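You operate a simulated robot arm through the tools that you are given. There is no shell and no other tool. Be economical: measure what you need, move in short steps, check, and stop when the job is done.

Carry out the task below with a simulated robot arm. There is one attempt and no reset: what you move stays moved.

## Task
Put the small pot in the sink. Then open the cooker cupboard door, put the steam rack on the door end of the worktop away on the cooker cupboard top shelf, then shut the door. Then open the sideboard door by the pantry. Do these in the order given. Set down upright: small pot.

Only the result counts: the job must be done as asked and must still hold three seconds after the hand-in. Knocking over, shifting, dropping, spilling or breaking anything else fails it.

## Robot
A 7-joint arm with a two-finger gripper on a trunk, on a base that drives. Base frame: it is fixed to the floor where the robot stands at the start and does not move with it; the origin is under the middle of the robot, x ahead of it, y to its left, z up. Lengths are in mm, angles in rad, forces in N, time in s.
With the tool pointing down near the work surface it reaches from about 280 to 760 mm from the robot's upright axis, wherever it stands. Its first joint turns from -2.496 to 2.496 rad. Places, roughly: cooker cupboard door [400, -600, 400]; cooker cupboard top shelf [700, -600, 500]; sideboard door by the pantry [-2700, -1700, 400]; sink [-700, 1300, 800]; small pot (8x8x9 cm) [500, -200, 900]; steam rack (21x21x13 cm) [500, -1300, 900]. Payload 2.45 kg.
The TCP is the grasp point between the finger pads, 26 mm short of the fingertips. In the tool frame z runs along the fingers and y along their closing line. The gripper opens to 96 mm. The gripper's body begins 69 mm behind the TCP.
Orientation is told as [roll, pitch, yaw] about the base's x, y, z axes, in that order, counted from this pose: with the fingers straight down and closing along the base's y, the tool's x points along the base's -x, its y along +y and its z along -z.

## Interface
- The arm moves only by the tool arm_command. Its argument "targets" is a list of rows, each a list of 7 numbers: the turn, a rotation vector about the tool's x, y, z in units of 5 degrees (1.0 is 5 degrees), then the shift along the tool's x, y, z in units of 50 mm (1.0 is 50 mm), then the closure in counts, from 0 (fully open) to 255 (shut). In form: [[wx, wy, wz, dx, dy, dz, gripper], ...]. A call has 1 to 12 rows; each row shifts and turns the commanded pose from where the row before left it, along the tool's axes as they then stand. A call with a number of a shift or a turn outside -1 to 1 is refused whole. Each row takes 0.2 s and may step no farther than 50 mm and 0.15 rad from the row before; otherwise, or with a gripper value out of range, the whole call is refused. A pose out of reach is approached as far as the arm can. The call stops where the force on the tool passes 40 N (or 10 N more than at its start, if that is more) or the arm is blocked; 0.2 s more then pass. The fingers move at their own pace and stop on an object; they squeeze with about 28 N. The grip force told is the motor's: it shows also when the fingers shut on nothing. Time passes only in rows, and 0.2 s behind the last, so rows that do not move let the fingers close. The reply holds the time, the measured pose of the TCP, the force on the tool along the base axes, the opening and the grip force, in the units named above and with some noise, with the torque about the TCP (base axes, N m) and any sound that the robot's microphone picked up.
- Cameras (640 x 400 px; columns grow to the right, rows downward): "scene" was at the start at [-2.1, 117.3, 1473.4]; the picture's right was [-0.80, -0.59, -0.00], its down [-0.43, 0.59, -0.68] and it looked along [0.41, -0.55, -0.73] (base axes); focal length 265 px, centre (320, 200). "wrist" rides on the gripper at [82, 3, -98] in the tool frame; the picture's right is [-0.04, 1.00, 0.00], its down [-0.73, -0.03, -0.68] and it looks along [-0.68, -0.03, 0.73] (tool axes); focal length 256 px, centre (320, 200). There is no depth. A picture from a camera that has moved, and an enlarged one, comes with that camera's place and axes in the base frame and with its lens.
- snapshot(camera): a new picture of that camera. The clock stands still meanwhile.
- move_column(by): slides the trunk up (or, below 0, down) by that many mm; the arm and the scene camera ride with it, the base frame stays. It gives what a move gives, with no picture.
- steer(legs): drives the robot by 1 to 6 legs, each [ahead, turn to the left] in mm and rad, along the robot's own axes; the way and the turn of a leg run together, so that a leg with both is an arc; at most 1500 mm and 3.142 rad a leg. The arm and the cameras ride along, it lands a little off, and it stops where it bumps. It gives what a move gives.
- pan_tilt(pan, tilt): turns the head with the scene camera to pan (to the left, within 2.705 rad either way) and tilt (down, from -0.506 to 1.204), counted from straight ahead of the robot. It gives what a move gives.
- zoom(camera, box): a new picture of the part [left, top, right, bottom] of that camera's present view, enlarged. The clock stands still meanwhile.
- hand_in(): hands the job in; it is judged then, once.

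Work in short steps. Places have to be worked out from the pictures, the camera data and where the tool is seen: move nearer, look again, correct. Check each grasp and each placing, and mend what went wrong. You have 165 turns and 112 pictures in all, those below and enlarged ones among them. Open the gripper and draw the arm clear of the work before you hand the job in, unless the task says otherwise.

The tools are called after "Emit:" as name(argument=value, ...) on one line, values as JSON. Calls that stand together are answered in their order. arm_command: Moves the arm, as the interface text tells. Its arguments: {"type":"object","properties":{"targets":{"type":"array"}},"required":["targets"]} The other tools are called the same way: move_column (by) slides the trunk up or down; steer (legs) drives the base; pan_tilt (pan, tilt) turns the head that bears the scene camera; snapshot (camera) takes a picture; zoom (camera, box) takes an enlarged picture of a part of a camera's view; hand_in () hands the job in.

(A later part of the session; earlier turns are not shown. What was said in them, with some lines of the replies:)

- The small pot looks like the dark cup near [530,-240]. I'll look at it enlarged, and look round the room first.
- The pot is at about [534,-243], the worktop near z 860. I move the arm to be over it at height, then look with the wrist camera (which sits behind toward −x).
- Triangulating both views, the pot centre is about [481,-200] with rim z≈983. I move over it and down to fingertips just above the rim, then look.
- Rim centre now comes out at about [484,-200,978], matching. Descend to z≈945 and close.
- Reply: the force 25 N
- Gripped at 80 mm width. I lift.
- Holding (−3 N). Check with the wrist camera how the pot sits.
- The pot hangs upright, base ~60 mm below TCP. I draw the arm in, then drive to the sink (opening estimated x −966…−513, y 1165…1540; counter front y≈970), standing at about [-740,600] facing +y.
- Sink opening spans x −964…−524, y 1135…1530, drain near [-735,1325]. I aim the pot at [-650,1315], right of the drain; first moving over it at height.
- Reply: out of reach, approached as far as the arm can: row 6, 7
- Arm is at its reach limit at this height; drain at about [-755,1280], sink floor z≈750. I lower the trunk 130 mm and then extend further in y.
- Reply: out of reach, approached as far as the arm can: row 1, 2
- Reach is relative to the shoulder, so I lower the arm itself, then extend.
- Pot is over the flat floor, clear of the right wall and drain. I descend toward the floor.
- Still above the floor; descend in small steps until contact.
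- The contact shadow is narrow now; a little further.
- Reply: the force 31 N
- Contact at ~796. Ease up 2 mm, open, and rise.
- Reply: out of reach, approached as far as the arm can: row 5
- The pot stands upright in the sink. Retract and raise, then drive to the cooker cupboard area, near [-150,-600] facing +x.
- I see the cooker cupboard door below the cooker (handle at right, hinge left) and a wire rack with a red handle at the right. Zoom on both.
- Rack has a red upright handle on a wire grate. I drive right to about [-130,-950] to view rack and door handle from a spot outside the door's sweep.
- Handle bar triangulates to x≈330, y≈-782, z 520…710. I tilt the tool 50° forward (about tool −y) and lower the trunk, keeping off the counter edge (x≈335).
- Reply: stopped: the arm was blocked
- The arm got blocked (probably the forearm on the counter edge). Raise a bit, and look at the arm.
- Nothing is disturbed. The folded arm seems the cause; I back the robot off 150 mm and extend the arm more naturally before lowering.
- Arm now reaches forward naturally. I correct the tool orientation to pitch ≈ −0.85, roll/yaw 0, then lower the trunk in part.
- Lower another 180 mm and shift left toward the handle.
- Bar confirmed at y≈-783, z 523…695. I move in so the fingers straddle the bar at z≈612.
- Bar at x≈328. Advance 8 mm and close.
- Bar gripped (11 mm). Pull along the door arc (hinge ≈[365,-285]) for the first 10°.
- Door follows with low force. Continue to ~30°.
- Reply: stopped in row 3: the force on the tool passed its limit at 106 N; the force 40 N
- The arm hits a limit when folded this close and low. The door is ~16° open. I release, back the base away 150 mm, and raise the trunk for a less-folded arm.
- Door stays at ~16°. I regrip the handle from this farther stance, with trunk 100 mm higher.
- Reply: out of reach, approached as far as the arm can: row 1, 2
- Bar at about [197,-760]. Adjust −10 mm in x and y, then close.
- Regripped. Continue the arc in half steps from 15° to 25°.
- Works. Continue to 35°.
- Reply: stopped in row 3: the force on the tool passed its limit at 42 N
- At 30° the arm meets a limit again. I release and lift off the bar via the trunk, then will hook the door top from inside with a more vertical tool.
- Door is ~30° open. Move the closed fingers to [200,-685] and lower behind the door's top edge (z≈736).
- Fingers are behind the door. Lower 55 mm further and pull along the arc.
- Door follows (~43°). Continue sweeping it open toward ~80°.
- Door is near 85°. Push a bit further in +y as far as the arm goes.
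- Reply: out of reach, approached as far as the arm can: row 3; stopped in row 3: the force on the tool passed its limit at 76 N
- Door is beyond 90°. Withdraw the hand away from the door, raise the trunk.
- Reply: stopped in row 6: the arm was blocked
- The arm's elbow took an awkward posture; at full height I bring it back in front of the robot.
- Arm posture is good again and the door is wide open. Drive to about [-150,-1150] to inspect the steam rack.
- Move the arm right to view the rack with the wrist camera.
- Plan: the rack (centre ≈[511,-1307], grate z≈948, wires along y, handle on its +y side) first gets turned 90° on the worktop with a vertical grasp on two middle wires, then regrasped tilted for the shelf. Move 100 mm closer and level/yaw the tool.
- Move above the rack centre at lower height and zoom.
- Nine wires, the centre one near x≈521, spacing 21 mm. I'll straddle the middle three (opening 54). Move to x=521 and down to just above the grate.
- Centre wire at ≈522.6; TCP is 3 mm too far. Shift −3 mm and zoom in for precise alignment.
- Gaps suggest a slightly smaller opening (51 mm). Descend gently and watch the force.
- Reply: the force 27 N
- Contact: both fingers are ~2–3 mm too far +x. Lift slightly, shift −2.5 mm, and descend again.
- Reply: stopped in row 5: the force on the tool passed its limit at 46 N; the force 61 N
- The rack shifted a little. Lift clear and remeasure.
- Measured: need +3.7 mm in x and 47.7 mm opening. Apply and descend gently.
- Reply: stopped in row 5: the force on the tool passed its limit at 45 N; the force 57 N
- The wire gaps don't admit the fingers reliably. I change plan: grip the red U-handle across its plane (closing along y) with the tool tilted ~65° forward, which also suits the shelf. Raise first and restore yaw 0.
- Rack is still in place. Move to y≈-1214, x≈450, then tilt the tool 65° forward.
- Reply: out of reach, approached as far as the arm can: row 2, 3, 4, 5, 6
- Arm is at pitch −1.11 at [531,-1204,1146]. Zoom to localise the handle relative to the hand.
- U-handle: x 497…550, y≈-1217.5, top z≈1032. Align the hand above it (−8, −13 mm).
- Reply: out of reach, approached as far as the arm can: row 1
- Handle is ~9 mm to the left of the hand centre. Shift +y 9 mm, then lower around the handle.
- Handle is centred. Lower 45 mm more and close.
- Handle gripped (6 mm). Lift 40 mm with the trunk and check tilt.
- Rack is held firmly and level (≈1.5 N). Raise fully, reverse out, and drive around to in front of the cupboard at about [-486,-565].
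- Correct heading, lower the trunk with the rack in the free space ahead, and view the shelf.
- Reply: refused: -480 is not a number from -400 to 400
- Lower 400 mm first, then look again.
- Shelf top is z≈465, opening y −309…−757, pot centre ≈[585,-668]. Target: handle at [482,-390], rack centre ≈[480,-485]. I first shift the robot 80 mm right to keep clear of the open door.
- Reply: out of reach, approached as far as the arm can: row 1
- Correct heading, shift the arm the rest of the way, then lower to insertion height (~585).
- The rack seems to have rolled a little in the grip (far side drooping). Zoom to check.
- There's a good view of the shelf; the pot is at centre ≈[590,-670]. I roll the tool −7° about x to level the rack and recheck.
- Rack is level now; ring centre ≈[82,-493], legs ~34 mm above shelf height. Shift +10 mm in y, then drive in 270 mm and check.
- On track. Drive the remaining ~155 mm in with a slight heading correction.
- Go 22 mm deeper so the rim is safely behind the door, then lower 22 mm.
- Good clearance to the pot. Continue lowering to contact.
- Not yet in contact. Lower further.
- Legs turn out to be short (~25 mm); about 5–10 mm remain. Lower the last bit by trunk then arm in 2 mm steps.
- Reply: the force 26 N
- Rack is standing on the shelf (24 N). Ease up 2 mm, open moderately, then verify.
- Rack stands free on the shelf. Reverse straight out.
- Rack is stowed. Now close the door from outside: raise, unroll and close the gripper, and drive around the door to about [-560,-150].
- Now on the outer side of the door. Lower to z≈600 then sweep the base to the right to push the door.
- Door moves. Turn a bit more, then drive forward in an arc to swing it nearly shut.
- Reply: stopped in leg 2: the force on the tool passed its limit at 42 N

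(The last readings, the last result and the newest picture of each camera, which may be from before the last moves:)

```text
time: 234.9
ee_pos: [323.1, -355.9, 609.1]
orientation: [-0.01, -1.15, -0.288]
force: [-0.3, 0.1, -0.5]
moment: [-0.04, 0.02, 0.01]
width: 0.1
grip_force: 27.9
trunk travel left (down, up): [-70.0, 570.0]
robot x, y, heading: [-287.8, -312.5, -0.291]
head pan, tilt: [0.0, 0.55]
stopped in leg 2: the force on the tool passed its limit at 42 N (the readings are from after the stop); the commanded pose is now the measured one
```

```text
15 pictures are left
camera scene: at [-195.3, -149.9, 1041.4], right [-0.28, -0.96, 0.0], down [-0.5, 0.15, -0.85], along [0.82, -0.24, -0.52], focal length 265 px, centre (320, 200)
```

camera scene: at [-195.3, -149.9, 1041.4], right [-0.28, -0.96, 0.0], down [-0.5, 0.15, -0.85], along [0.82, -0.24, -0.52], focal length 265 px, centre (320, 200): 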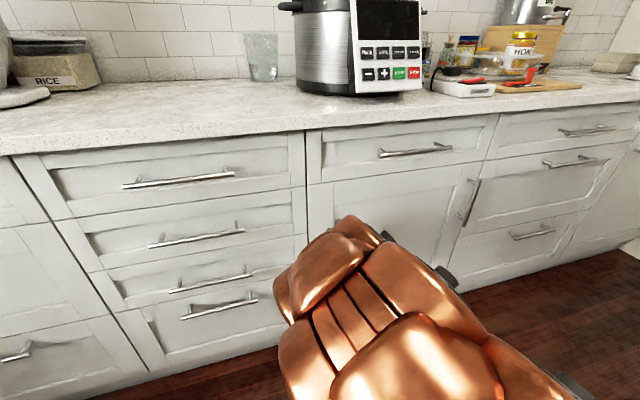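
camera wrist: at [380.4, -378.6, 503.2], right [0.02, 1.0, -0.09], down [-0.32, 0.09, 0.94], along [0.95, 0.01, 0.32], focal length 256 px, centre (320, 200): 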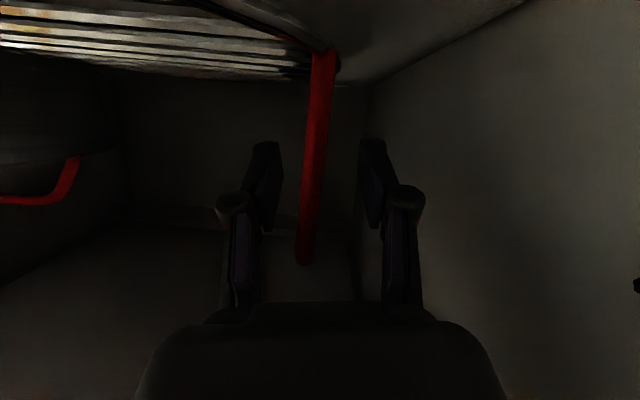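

The door appears shut. Zoom to check its edge gap.

Emit:
zoom(camera="scene", box=[290, 110, 530, 260])

```text
2.67 times, centred on (410, 185) of scene
camera zoom: at [-195.3, -149.9, 1041.4], right [-0.28, -0.96, 0.0], down [-0.5, 0.15, -0.85], along [0.82, -0.24, -0.52], focal length 707 px, centre (80, 240)
```

zoom: 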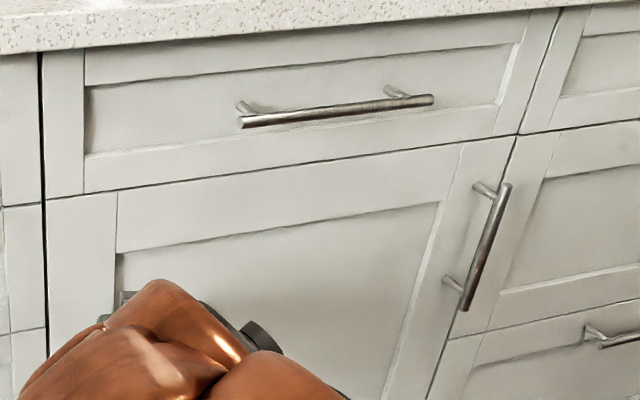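

The door is flush shut. Back away, raise, and drive north around the island toward the sideboard.

Emit:
steer(legs=[[-150, 0]])

Emit:
move_column(by=400)

Emit:
move_column(by=60)

Emit:
steer(legs=[[0, 1.86], [650, 0], [0, 1.57]])

```text
time: 236.3
ee_pos: [176.8, -313.7, 609.0]
orientation: [-0.01, -1.15, -0.292]
force: [0.3, 0.3, 0.6]
moment: [-0.04, 0.0, 0.01]
width: 0.0
grip_force: 28.2
trunk travel left (down, up): [-70.0, 570.0]
robot x, y, heading: [-431.0, -274.0, -0.293]
head pan, tilt: [0.0, 0.55]
```

```text
time: 240.1
ee_pos: [177.8, -314.7, 1008.9]
orientation: [-0.01, -1.149, -0.291]
force: [0.4, 0.2, -0.1]
moment: [0.0, 0.0, 0.01]
width: 0.0
grip_force: 28.0
trunk travel left (down, up): [-470.0, 170.0]
robot x, y, heading: [-430.7, -271.5, -0.29]
head pan, tilt: [0.0, 0.55]
```

```text
time: 241.1
ee_pos: [177.3, -314.2, 1068.1]
orientation: [-0.011, -1.149, -0.295]
force: [0.1, 0.1, -0.4]
moment: [0.0, 0.0, 0.01]
width: 0.0
grip_force: 28.2
trunk travel left (down, up): [-530.0, 110.0]
robot x, y, heading: [-429.5, -269.9, -0.289]
head pan, tilt: [0.0, 0.55]
```

```text
time: 253.1
ee_pos: [-1061.8, 236.9, 1069.6]
orientation: [-0.009, -1.151, -3.115]
force: [0.6, 0.4, -0.3]
moment: [0.01, 0.0, 0.04]
width: 0.0
grip_force: 28.4
trunk travel left (down, up): [-530.0, 110.0]
robot x, y, heading: [-471.1, 384.0, -3.11]
head pan, tilt: [0.0, 0.55]
```

Continue west along the corridor.

Emit:
steer(legs=[[0, -0.03], [1000, 0], [950, 0]])

Emit:
pan_tilt(pan=1.0, tilt=0.4)

Emit:
snapshot(camera="scene")

```text
time: 263.2
ee_pos: [-3010.5, 266.6, 1068.2]
orientation: [-0.011, -1.15, 3.132]
force: [-0.9, 0.2, -0.9]
moment: [0.0, 0.01, 0.02]
width: 0.3
grip_force: 28.1
trunk travel left (down, up): [-530.0, 110.0]
robot x, y, heading: [-2414.9, 396.0, 3.136]
head pan, tilt: [0.0, 0.55]
```

```text
time: 264.5
ee_pos: [-3010.0, 265.8, 1068.3]
orientation: [-0.011, -1.151, 3.133]
force: [0.0, 0.1, 0.2]
moment: [0.02, -0.02, -0.03]
width: 0.1
grip_force: 27.9
trunk travel left (down, up): [-530.0, 110.0]
robot x, y, heading: [-2410.5, 391.4, 3.136]
head pan, tilt: [1.0, 0.4]
```

```text
13 pictures are left
camera scene: at [-2414.4, 133.7, 1515.1], right [-0.84, 0.55, 0.0], down [0.21, 0.33, -0.92], along [-0.5, -0.77, -0.39], focal length 265 px, centre (320, 200)
```

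scene: 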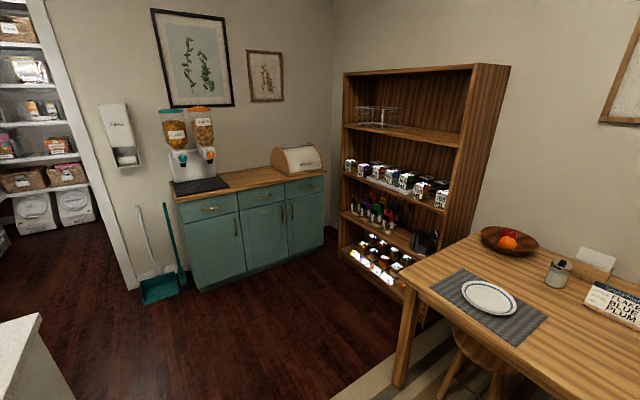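

The sideboard's left (pantry-side) door has its handle near [-2850,-1715], hinge at x≈-2500. Drive to about [-2850,-900] facing it, centre the arm, and lower.

Emit:
steer(legs=[[0, 1.25], [1350, 0], [0, 0.326]])

Emit:
arm_command(targets=[[0, 0, 0, 0, -0.85, 0, 0], [0, 0, 0, 0, -0.85, 0, 0], [0, 0, 0, 0, -0.85, 0, 0]])

Emit:
move_column(by=-400)

Emit:
move_column(by=-100)

Emit:
snapshot(camera="wrist")

```text
time: 275.4
ee_pos: [-2678.7, -1469.2, 1067.1]
orientation: [-0.01, -1.15, -1.566]
force: [0.3, -0.1, 0.6]
moment: [0.01, -0.01, -0.02]
width: 0.0
grip_force: 28.0
trunk travel left (down, up): [-530.0, 110.0]
robot x, y, heading: [-2818.3, -877.1, -1.562]
head pan, tilt: [1.0, 0.4]
```

```text
time: 276.2
ee_pos: [-2805.4, -1471.7, 1066.8]
orientation: [-0.011, -1.15, -1.564]
force: [1.0, -0.8, -0.2]
moment: [0.01, 0.02, -0.02]
width: 73.6
grip_force: 0.0
trunk travel left (down, up): [-530.0, 110.0]
robot x, y, heading: [-2816.2, -874.0, -1.56]
head pan, tilt: [1.0, 0.4]
```

```text
time: 280.0
ee_pos: [-2806.5, -1473.3, 667.7]
orientation: [-0.011, -1.15, -1.566]
force: [0.8, 0.9, -0.9]
moment: [0.01, -0.02, 0.0]
width: 95.8
grip_force: 0.0
trunk travel left (down, up): [-130.0, 510.0]
robot x, y, heading: [-2814.8, -876.3, -1.557]
head pan, tilt: [1.0, 0.4]
```

```text
time: 281.3
ee_pos: [-2804.9, -1471.7, 566.8]
orientation: [-0.01, -1.151, -1.565]
force: [-0.3, 0.1, 0.1]
moment: [-0.01, -0.02, 0.02]
width: 95.9
grip_force: 0.2
trunk travel left (down, up): [-30.0, 610.0]
robot x, y, heading: [-2815.1, -874.0, -1.56]
head pan, tilt: [1.0, 0.4]
```

```text
12 pictures are left
camera wrist: at [-2802.5, -1347.9, 532.5], right [1.0, -0.02, 0.03], down [-0.02, 0.32, 0.95], along [-0.03, -0.95, 0.32], focal length 256 px, centre (320, 200)
```

wrist: 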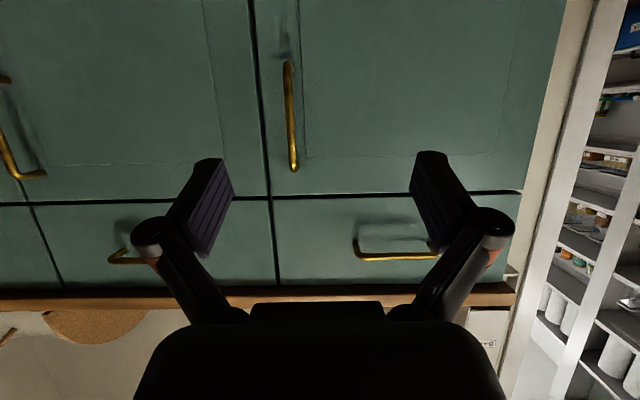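

Handle at x≈-2850, z 470…605; door top z≈665. Shift the arm 45 mm right, lower 22 mm, drive forward 180 mm and check.

Emit:
arm_command(targets=[[0, 0, 0, 0, -0.9, 0, 0], [0, 0, 0, 0, 0, 0, 0]])

Emit:
move_column(by=-22)

Emit:
steer(legs=[[170, -0.008]])

Emit:
snapshot(camera="wrist")

```text
time: 281.9
ee_pos: [-2852.1, -1470.5, 564.2]
orientation: [-0.013, -1.15, -1.561]
force: [0.1, 0.2, -0.2]
moment: [-0.01, 0.01, -0.06]
width: 96.0
grip_force: 0.1
trunk travel left (down, up): [-30.0, 610.0]
robot x, y, heading: [-2818.8, -875.5, -1.555]
head pan, tilt: [1.0, 0.4]
```

```text
time: 282.6
ee_pos: [-2852.3, -1470.5, 543.9]
orientation: [-0.012, -1.151, -1.565]
force: [0.8, 0.0, -0.4]
moment: [0.02, 0.04, 0.02]
width: 95.9
grip_force: 0.1
trunk travel left (down, up): [-8.0, 632.0]
robot x, y, heading: [-2816.6, -876.4, -1.561]
head pan, tilt: [1.0, 0.4]
```

```text
time: 284.1
ee_pos: [-2856.3, -1643.9, 542.7]
orientation: [-0.011, -1.15, -1.572]
force: [-0.7, 0.2, -0.5]
moment: [-0.03, -0.02, 0.0]
width: 95.9
grip_force: 0.1
trunk travel left (down, up): [-8.0, 632.0]
robot x, y, heading: [-2814.5, -1046.3, -1.571]
head pan, tilt: [1.0, 0.4]
```

```text
11 pictures are left
camera wrist: at [-2851.1, -1520.5, 509.0], right [1.0, -0.03, 0.03], down [-0.02, 0.32, 0.95], along [-0.04, -0.95, 0.32], focal length 256 px, centre (320, 200)
```

wrist: 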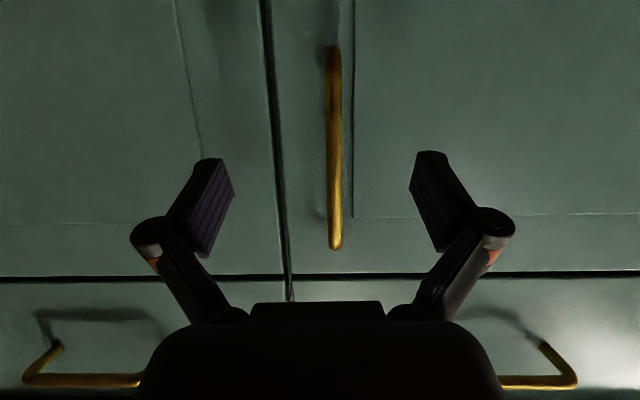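

Handle refined: [-2848,-1684], z 470…600. Advance 38 mm, shift +8 mm, and close.

Emit:
arm_command(targets=[[0, 0, 0, -0.15, 0.16, 0.35, 0], [0, 0, 0, -0.16, 0, 0.35, 0], [0, 0, 0, 0, 0, 0, 255], [0, 0, 0, 0, 0, 0, 255], [0, 0, 0, 0, 0, 0, 255], [0, 0, 0, 0, 0, 0, 255], [0, 0, 0, 0, 0, 0, 255], [0, 0, 0, 0, 0, 0, 255]])

```text
time: 285.9
ee_pos: [-2847.4, -1681.2, 543.0]
orientation: [-0.007, -1.15, -1.574]
force: [-1.1, 0.6, -0.2]
moment: [-0.01, -0.29, -0.03]
width: 10.0
grip_force: 37.8
trunk travel left (down, up): [-8.0, 632.0]
robot x, y, heading: [-2812.1, -1050.6, -1.571]
head pan, tilt: [1.0, 0.4]
```

Gripped. Pull by reversing the base along the door's arc (small left turns for the sideways part).

Emit:
steer(legs=[[-48, 0.0125], [-46, 0.023]])

```text
time: 287.8
ee_pos: [-2824.2, -1588.0, 543.0]
orientation: [-0.005, -1.151, -1.535]
force: [3.1, -1.5, 0.6]
moment: [0.01, -0.46, -0.02]
width: 10.0
grip_force: 37.6
trunk travel left (down, up): [-8.0, 632.0]
robot x, y, heading: [-2819.3, -955.7, -1.531]
head pan, tilt: [1.0, 0.4]
stopped in leg 2: the force on the tool passed its limit at 42 N (the readings are from after the stop); the commanded pose is now the measured one
```

15° reached. Continue.

Emit:
steer(legs=[[-42, 0.035]])

Emit:
steer(legs=[[-38, 0.045]])

```text
time: 288.7
ee_pos: [-2802.8, -1545.1, 543.4]
orientation: [-0.012, -1.15, -1.491]
force: [31.2, -19.4, -4.0]
moment: [0.02, -0.76, 0.18]
width: 10.0
grip_force: 37.2
trunk travel left (down, up): [-8.0, 632.0]
robot x, y, heading: [-2815.5, -915.1, -1.494]
head pan, tilt: [1.0, 0.4]
```

```text
time: 290.1
ee_pos: [-2776.3, -1505.2, 543.5]
orientation: [-0.007, -1.151, -1.448]
force: [4.1, -2.9, -3.2]
moment: [-0.12, -0.58, -0.03]
width: 10.1
grip_force: 37.7
trunk travel left (down, up): [-8.0, 632.0]
robot x, y, heading: [-2817.2, -873.4, -1.442]
head pan, tilt: [1.0, 0.4]
stopped in leg 1: the force on the tool passed its limit at 49 N (the readings are from after the stop); the commanded pose is now the measured one
```

30° reached. Two more steps to ~45°.

Emit:
steer(legs=[[-33, 0.055]])

Emit:
steer(legs=[[-26, 0.06]])

```text
time: 291.4
ee_pos: [-2744.6, -1469.6, 542.8]
orientation: [-0.007, -1.152, -1.389]
force: [3.4, -3.0, -4.7]
moment: [-0.15, -0.63, -0.02]
width: 10.0
grip_force: 37.0
trunk travel left (down, up): [-8.0, 632.0]
robot x, y, heading: [-2823.5, -845.4, -1.39]
head pan, tilt: [1.0, 0.4]
stopped in leg 1: the force on the tool passed its limit at 42 N (the readings are from after the stop); the commanded pose is now the measured one
```

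```text
time: 292.3
ee_pos: [-2713.0, -1443.6, 542.5]
orientation: [-0.005, -1.151, -1.333]
force: [2.5, -4.4, -3.4]
moment: [0.16, -0.57, -0.02]
width: 10.3
grip_force: 37.0
trunk travel left (down, up): [-8.0, 632.0]
robot x, y, heading: [-2830.5, -817.6, -1.332]
head pan, tilt: [1.0, 0.4]
stopped in leg 1: the force on the tool passed its limit at 57 N (the readings are from after the stop); the commanded pose is now the measured one
```

Door ~44° open. Partially open the fingers, back straight off, square up, and close the gripper.

Emit:
arm_command(targets=[[0, 0, 0, 0, 0, 0, 175], [0, 0, 0, 0, 0, 0, 175], [0, 0, 0, 0, 0, 0, 175]])

Emit:
steer(legs=[[-130, 0], [0, -0.24]])

Emit:
arm_command(targets=[[0, 0, 0, 0, 0, 0, 255], [0, 0, 0, 0, 0, 0, 255], [0, 0, 0, 0, 0, 0, 255]])

Emit:
pan_tilt(pan=0.0, tilt=0.6)

Emit:
snapshot(camera="scene")

```text
time: 293.1
ee_pos: [-2713.4, -1443.1, 544.1]
orientation: [-0.009, -1.153, -1.332]
force: [1.4, 0.5, 0.6]
moment: [0.0, -0.03, 0.0]
width: 30.1
grip_force: 0.1
trunk travel left (down, up): [-8.0, 632.0]
robot x, y, heading: [-2831.6, -818.3, -1.33]
head pan, tilt: [1.0, 0.4]
```

```text
time: 295.2
ee_pos: [-2899.1, -1322.4, 544.1]
orientation: [-0.01, -1.153, -1.574]
force: [0.2, -0.8, -0.1]
moment: [-0.04, -0.03, 0.03]
width: 29.9
grip_force: 0.1
trunk travel left (down, up): [-8.0, 632.0]
robot x, y, heading: [-2862.6, -686.5, -1.574]
head pan, tilt: [1.0, 0.4]
```

```text
time: 296.0
ee_pos: [-2900.2, -1321.0, 543.5]
orientation: [-0.009, -1.155, -1.574]
force: [-0.3, 0.2, 0.8]
moment: [-0.05, 0.01, -0.03]
width: 0.0
grip_force: 27.9
trunk travel left (down, up): [-8.0, 632.0]
robot x, y, heading: [-2864.9, -687.3, -1.58]
head pan, tilt: [1.0, 0.4]
```

```text
time: 297.3
ee_pos: [-2899.3, -1323.2, 543.4]
orientation: [-0.009, -1.154, -1.574]
force: [0.0, 0.6, 0.1]
moment: [-0.02, 0.0, 0.0]
width: 0.0
grip_force: 28.4
trunk travel left (down, up): [-8.0, 632.0]
robot x, y, heading: [-2865.6, -688.8, -1.575]
head pan, tilt: [0.0, 0.6]
```

```text
10 pictures are left
camera scene: at [-2679.8, -728.6, 974.9], right [-1.0, 0.01, 0.0], down [0.0, 0.56, -0.83], along [-0.01, -0.83, -0.56], focal length 265 px, centre (320, 200)
```

scene: 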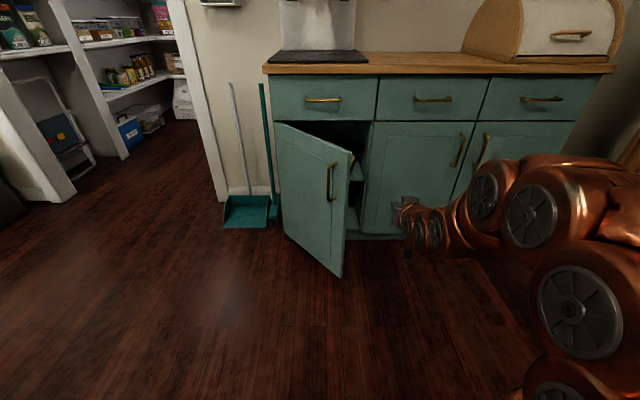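

Door ~45°, path inside is clear. Move the arm left 35 mm, drive forward 270 mm so the closed hand sits behind the door edge.

Emit:
arm_command(targets=[[0, 0, 0, 0, 0.7, 0, 255], [0, 0, 0, 0, 0, 0, 255]])

Emit:
steer(legs=[[265, 0]])

Emit:
arm_command(targets=[[0, 0, 0, 0, 0.8, 0, 255], [0, 0, 0, 0, 0.8, 0, 255], [0, 0, 0, 0, 0.8, 0, 255], [0, 0, 0, 0, 0.8, 0, 255]])

Emit:
snapshot(camera="scene")

```text
time: 297.9
ee_pos: [-2862.9, -1321.8, 543.4]
orientation: [-0.009, -1.157, -1.573]
force: [0.6, 0.6, 0.8]
moment: [0.01, 0.0, 0.0]
width: 0.0
grip_force: 28.2
trunk travel left (down, up): [-8.0, 632.0]
robot x, y, heading: [-2861.5, -689.6, -1.579]
head pan, tilt: [0.0, 0.6]
```

```text
time: 299.8
ee_pos: [-2862.0, -1592.7, 544.3]
orientation: [-0.01, -1.154, -1.568]
force: [-0.8, 0.2, -0.2]
moment: [0.02, -0.04, 0.0]
width: 0.0
grip_force: 28.4
trunk travel left (down, up): [-8.0, 632.0]
robot x, y, heading: [-2863.0, -958.1, -1.574]
head pan, tilt: [0.0, 0.6]
```

```text
time: 301.0
ee_pos: [-2680.8, -1580.2, 443.6]
orientation: [0.001, -1.047, -1.528]
force: [-9.8, 2.3, 3.9]
moment: [0.28, -0.4, 0.78]
width: 0.0
grip_force: 27.9
trunk travel left (down, up): [-8.0, 632.0]
robot x, y, heading: [-2928.2, -908.8, -1.617]
head pan, tilt: [0.0, 0.6]
stopped in row 4: the arm was blocked; the commanded pose is now the measured one
```

```text
9 pictures are left
camera scene: at [-2747.3, -904.3, 986.0], right [-1.0, 0.05, 0.0], down [0.02, 0.52, -0.85], along [-0.04, -0.85, -0.52], focal length 265 px, centre (320, 200)
```

scene: 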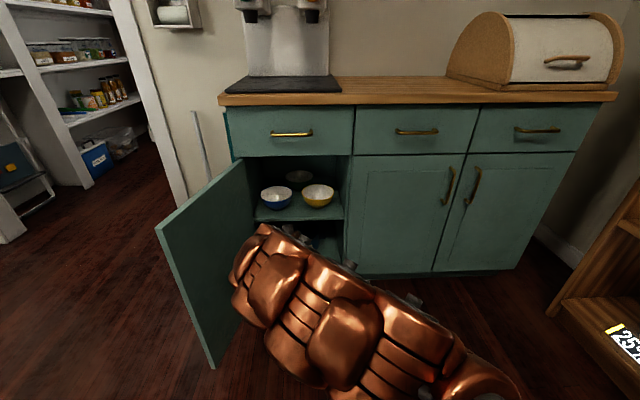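

The door is now beyond 90°. The arm was jammed a bit; reverse straight out and check.

Emit:
steer(legs=[[-250, 0]])

Emit:
snapshot(camera="scene")

```text
time: 302.8
ee_pos: [-2689.6, -1335.5, 477.6]
orientation: [-0.028, -1.086, -1.541]
force: [-0.2, 0.2, -0.6]
moment: [-0.03, 0.01, 0.0]
width: 0.2
grip_force: 28.1
trunk travel left (down, up): [-8.0, 632.0]
robot x, y, heading: [-2906.4, -669.1, -1.651]
head pan, tilt: [0.0, 0.6]
```

```text
8 pictures are left
camera scene: at [-2725.4, -724.5, 974.9], right [-1.0, 0.08, 0.0], down [0.05, 0.56, -0.83], along [-0.07, -0.82, -0.56], focal length 265 px, centre (320, 200)
```

scene: 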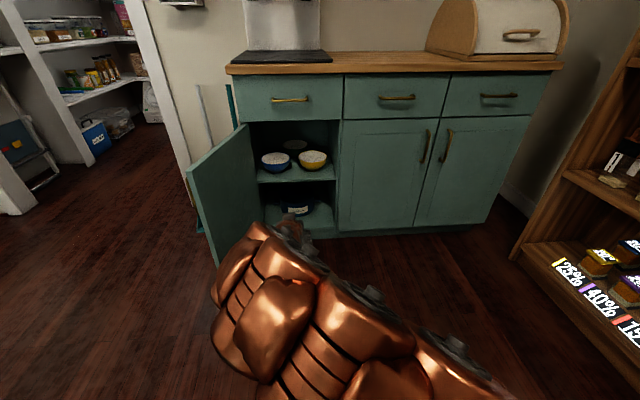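

Door is wide open, bowls undisturbed. Check the broom and dustpan beside it.

Emit:
zoom(camera="scene", box=[140, 60, 360, 270])

```text
1.90 times, centred on (250, 165) of scene
camera zoom: at [-2725.4, -724.5, 974.9], right [-1.0, 0.08, 0.0], down [0.05, 0.56, -0.83], along [-0.07, -0.82, -0.56], focal length 505 px, centre (453, 267)
```

zoom: 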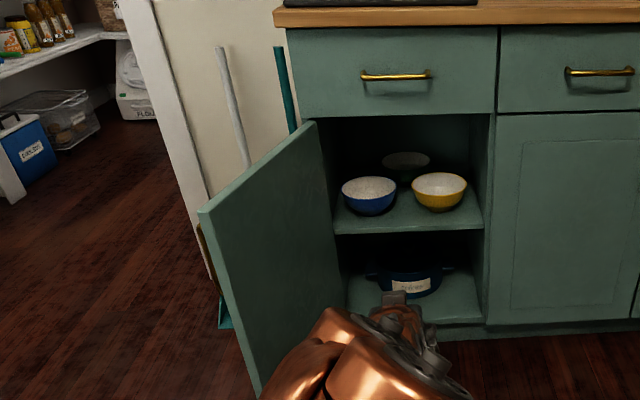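

All intact. Back off further, raise, open the gripper, and take a last look toward the cooker cupboard.

Emit:
steer(legs=[[-150, 0]])

Emit:
move_column(by=400)

Emit:
arm_command(targets=[[0, 0, 0, 0, 0, 0, 0], [0, 0, 0, 0, 0, 0, 0], [0, 0, 0, 0, 0, 0, 0], [0, 0, 0, 0, 0, 0, 0], [0, 0, 0, 0, 0, 0, 0], [0, 0, 0, 0, 0, 0, 0]])

Emit:
pan_tilt(pan=1.65, tilt=0.2)

Emit:
zoom(camera="scene", box=[200, 100, 440, 250])

```text
time: 304.2
ee_pos: [-2677.5, -1184.3, 476.6]
orientation: [-0.028, -1.087, -1.537]
force: [0.1, 0.3, -0.4]
moment: [0.02, -0.02, 0.0]
width: 0.0
grip_force: 28.1
trunk travel left (down, up): [-8.0, 632.0]
robot x, y, heading: [-2891.5, -522.8, -1.652]
head pan, tilt: [0.0, 0.6]
```

```text
time: 308.0
ee_pos: [-2677.7, -1184.8, 877.5]
orientation: [-0.027, -1.085, -1.538]
force: [-0.3, -0.4, 0.2]
moment: [0.01, -0.01, 0.03]
width: 0.0
grip_force: 27.9
trunk travel left (down, up): [-408.0, 232.0]
robot x, y, heading: [-2894.0, -520.4, -1.649]
head pan, tilt: [0.0, 0.6]
```

```text
time: 309.4
ee_pos: [-2676.6, -1183.9, 876.6]
orientation: [-0.029, -1.085, -1.538]
force: [0.2, 0.4, -0.4]
moment: [0.03, -0.03, -0.01]
width: 96.0
grip_force: 0.0
trunk travel left (down, up): [-408.0, 232.0]
robot x, y, heading: [-2897.4, -520.8, -1.645]
head pan, tilt: [0.0, 0.6]
```

```text
time: 311.1
ee_pos: [-2675.8, -1185.2, 876.6]
orientation: [-0.028, -1.085, -1.538]
force: [0.2, -0.5, 0.8]
moment: [-0.01, -0.03, 0.01]
width: 96.3
grip_force: 0.0
trunk travel left (down, up): [-408.0, 232.0]
robot x, y, heading: [-2891.0, -521.5, -1.649]
head pan, tilt: [1.649, 0.201]
```

```text
2.67 times, centred on (320, 175) of scene
camera zoom: at [-2613.3, -486.7, 1411.6], right [0.0, -1.0, 0.0], down [-0.2, 0.0, -0.98], along [0.98, 0.0, -0.2], focal length 707 px, centre (320, 267)
```

zoom: 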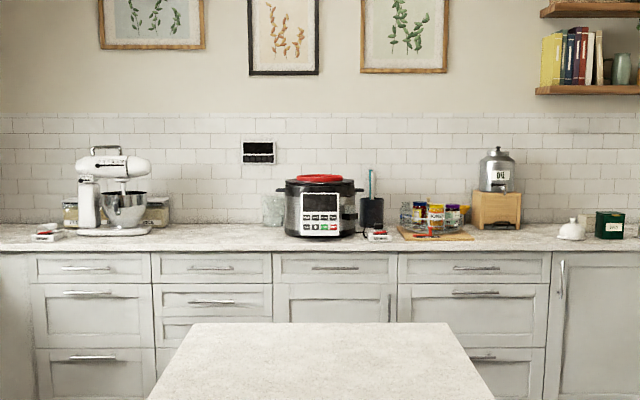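

The cooker cupboard door is flush shut, the worktop is undisturbed, the sideboard door is wide open, and the arm is clear with the gripper open. Handing in.

Emit:
hand_in()

```text
The job is handed in.
```

I've handed the job in with every step done in the order given. I don't have the judge's verdict.

- **Small pot:** it stood upright in the sink, to the right of the drain, when I left it. I didn't look at it again before handing in.
- **Steam rack:** it stands on its legs on the cooker cupboard's top shelf, next to the pot already there and not touching it. Getting hold of it moved it a few millimetres on the worktop first.
- **Cooker cupboard door:** it is shut flush. I checked it up close and again from across the room at the end.
- **Sideboard door by the pantry:** it is open past 90°. The bowls inside and the broom and dustpan beside it hadn't moved.

While I was pushing the sideboard door open, the arm jammed and the base shifted about 65 mm. I saw nothing knocked over. The arm is clear of everything and the gripper is open.
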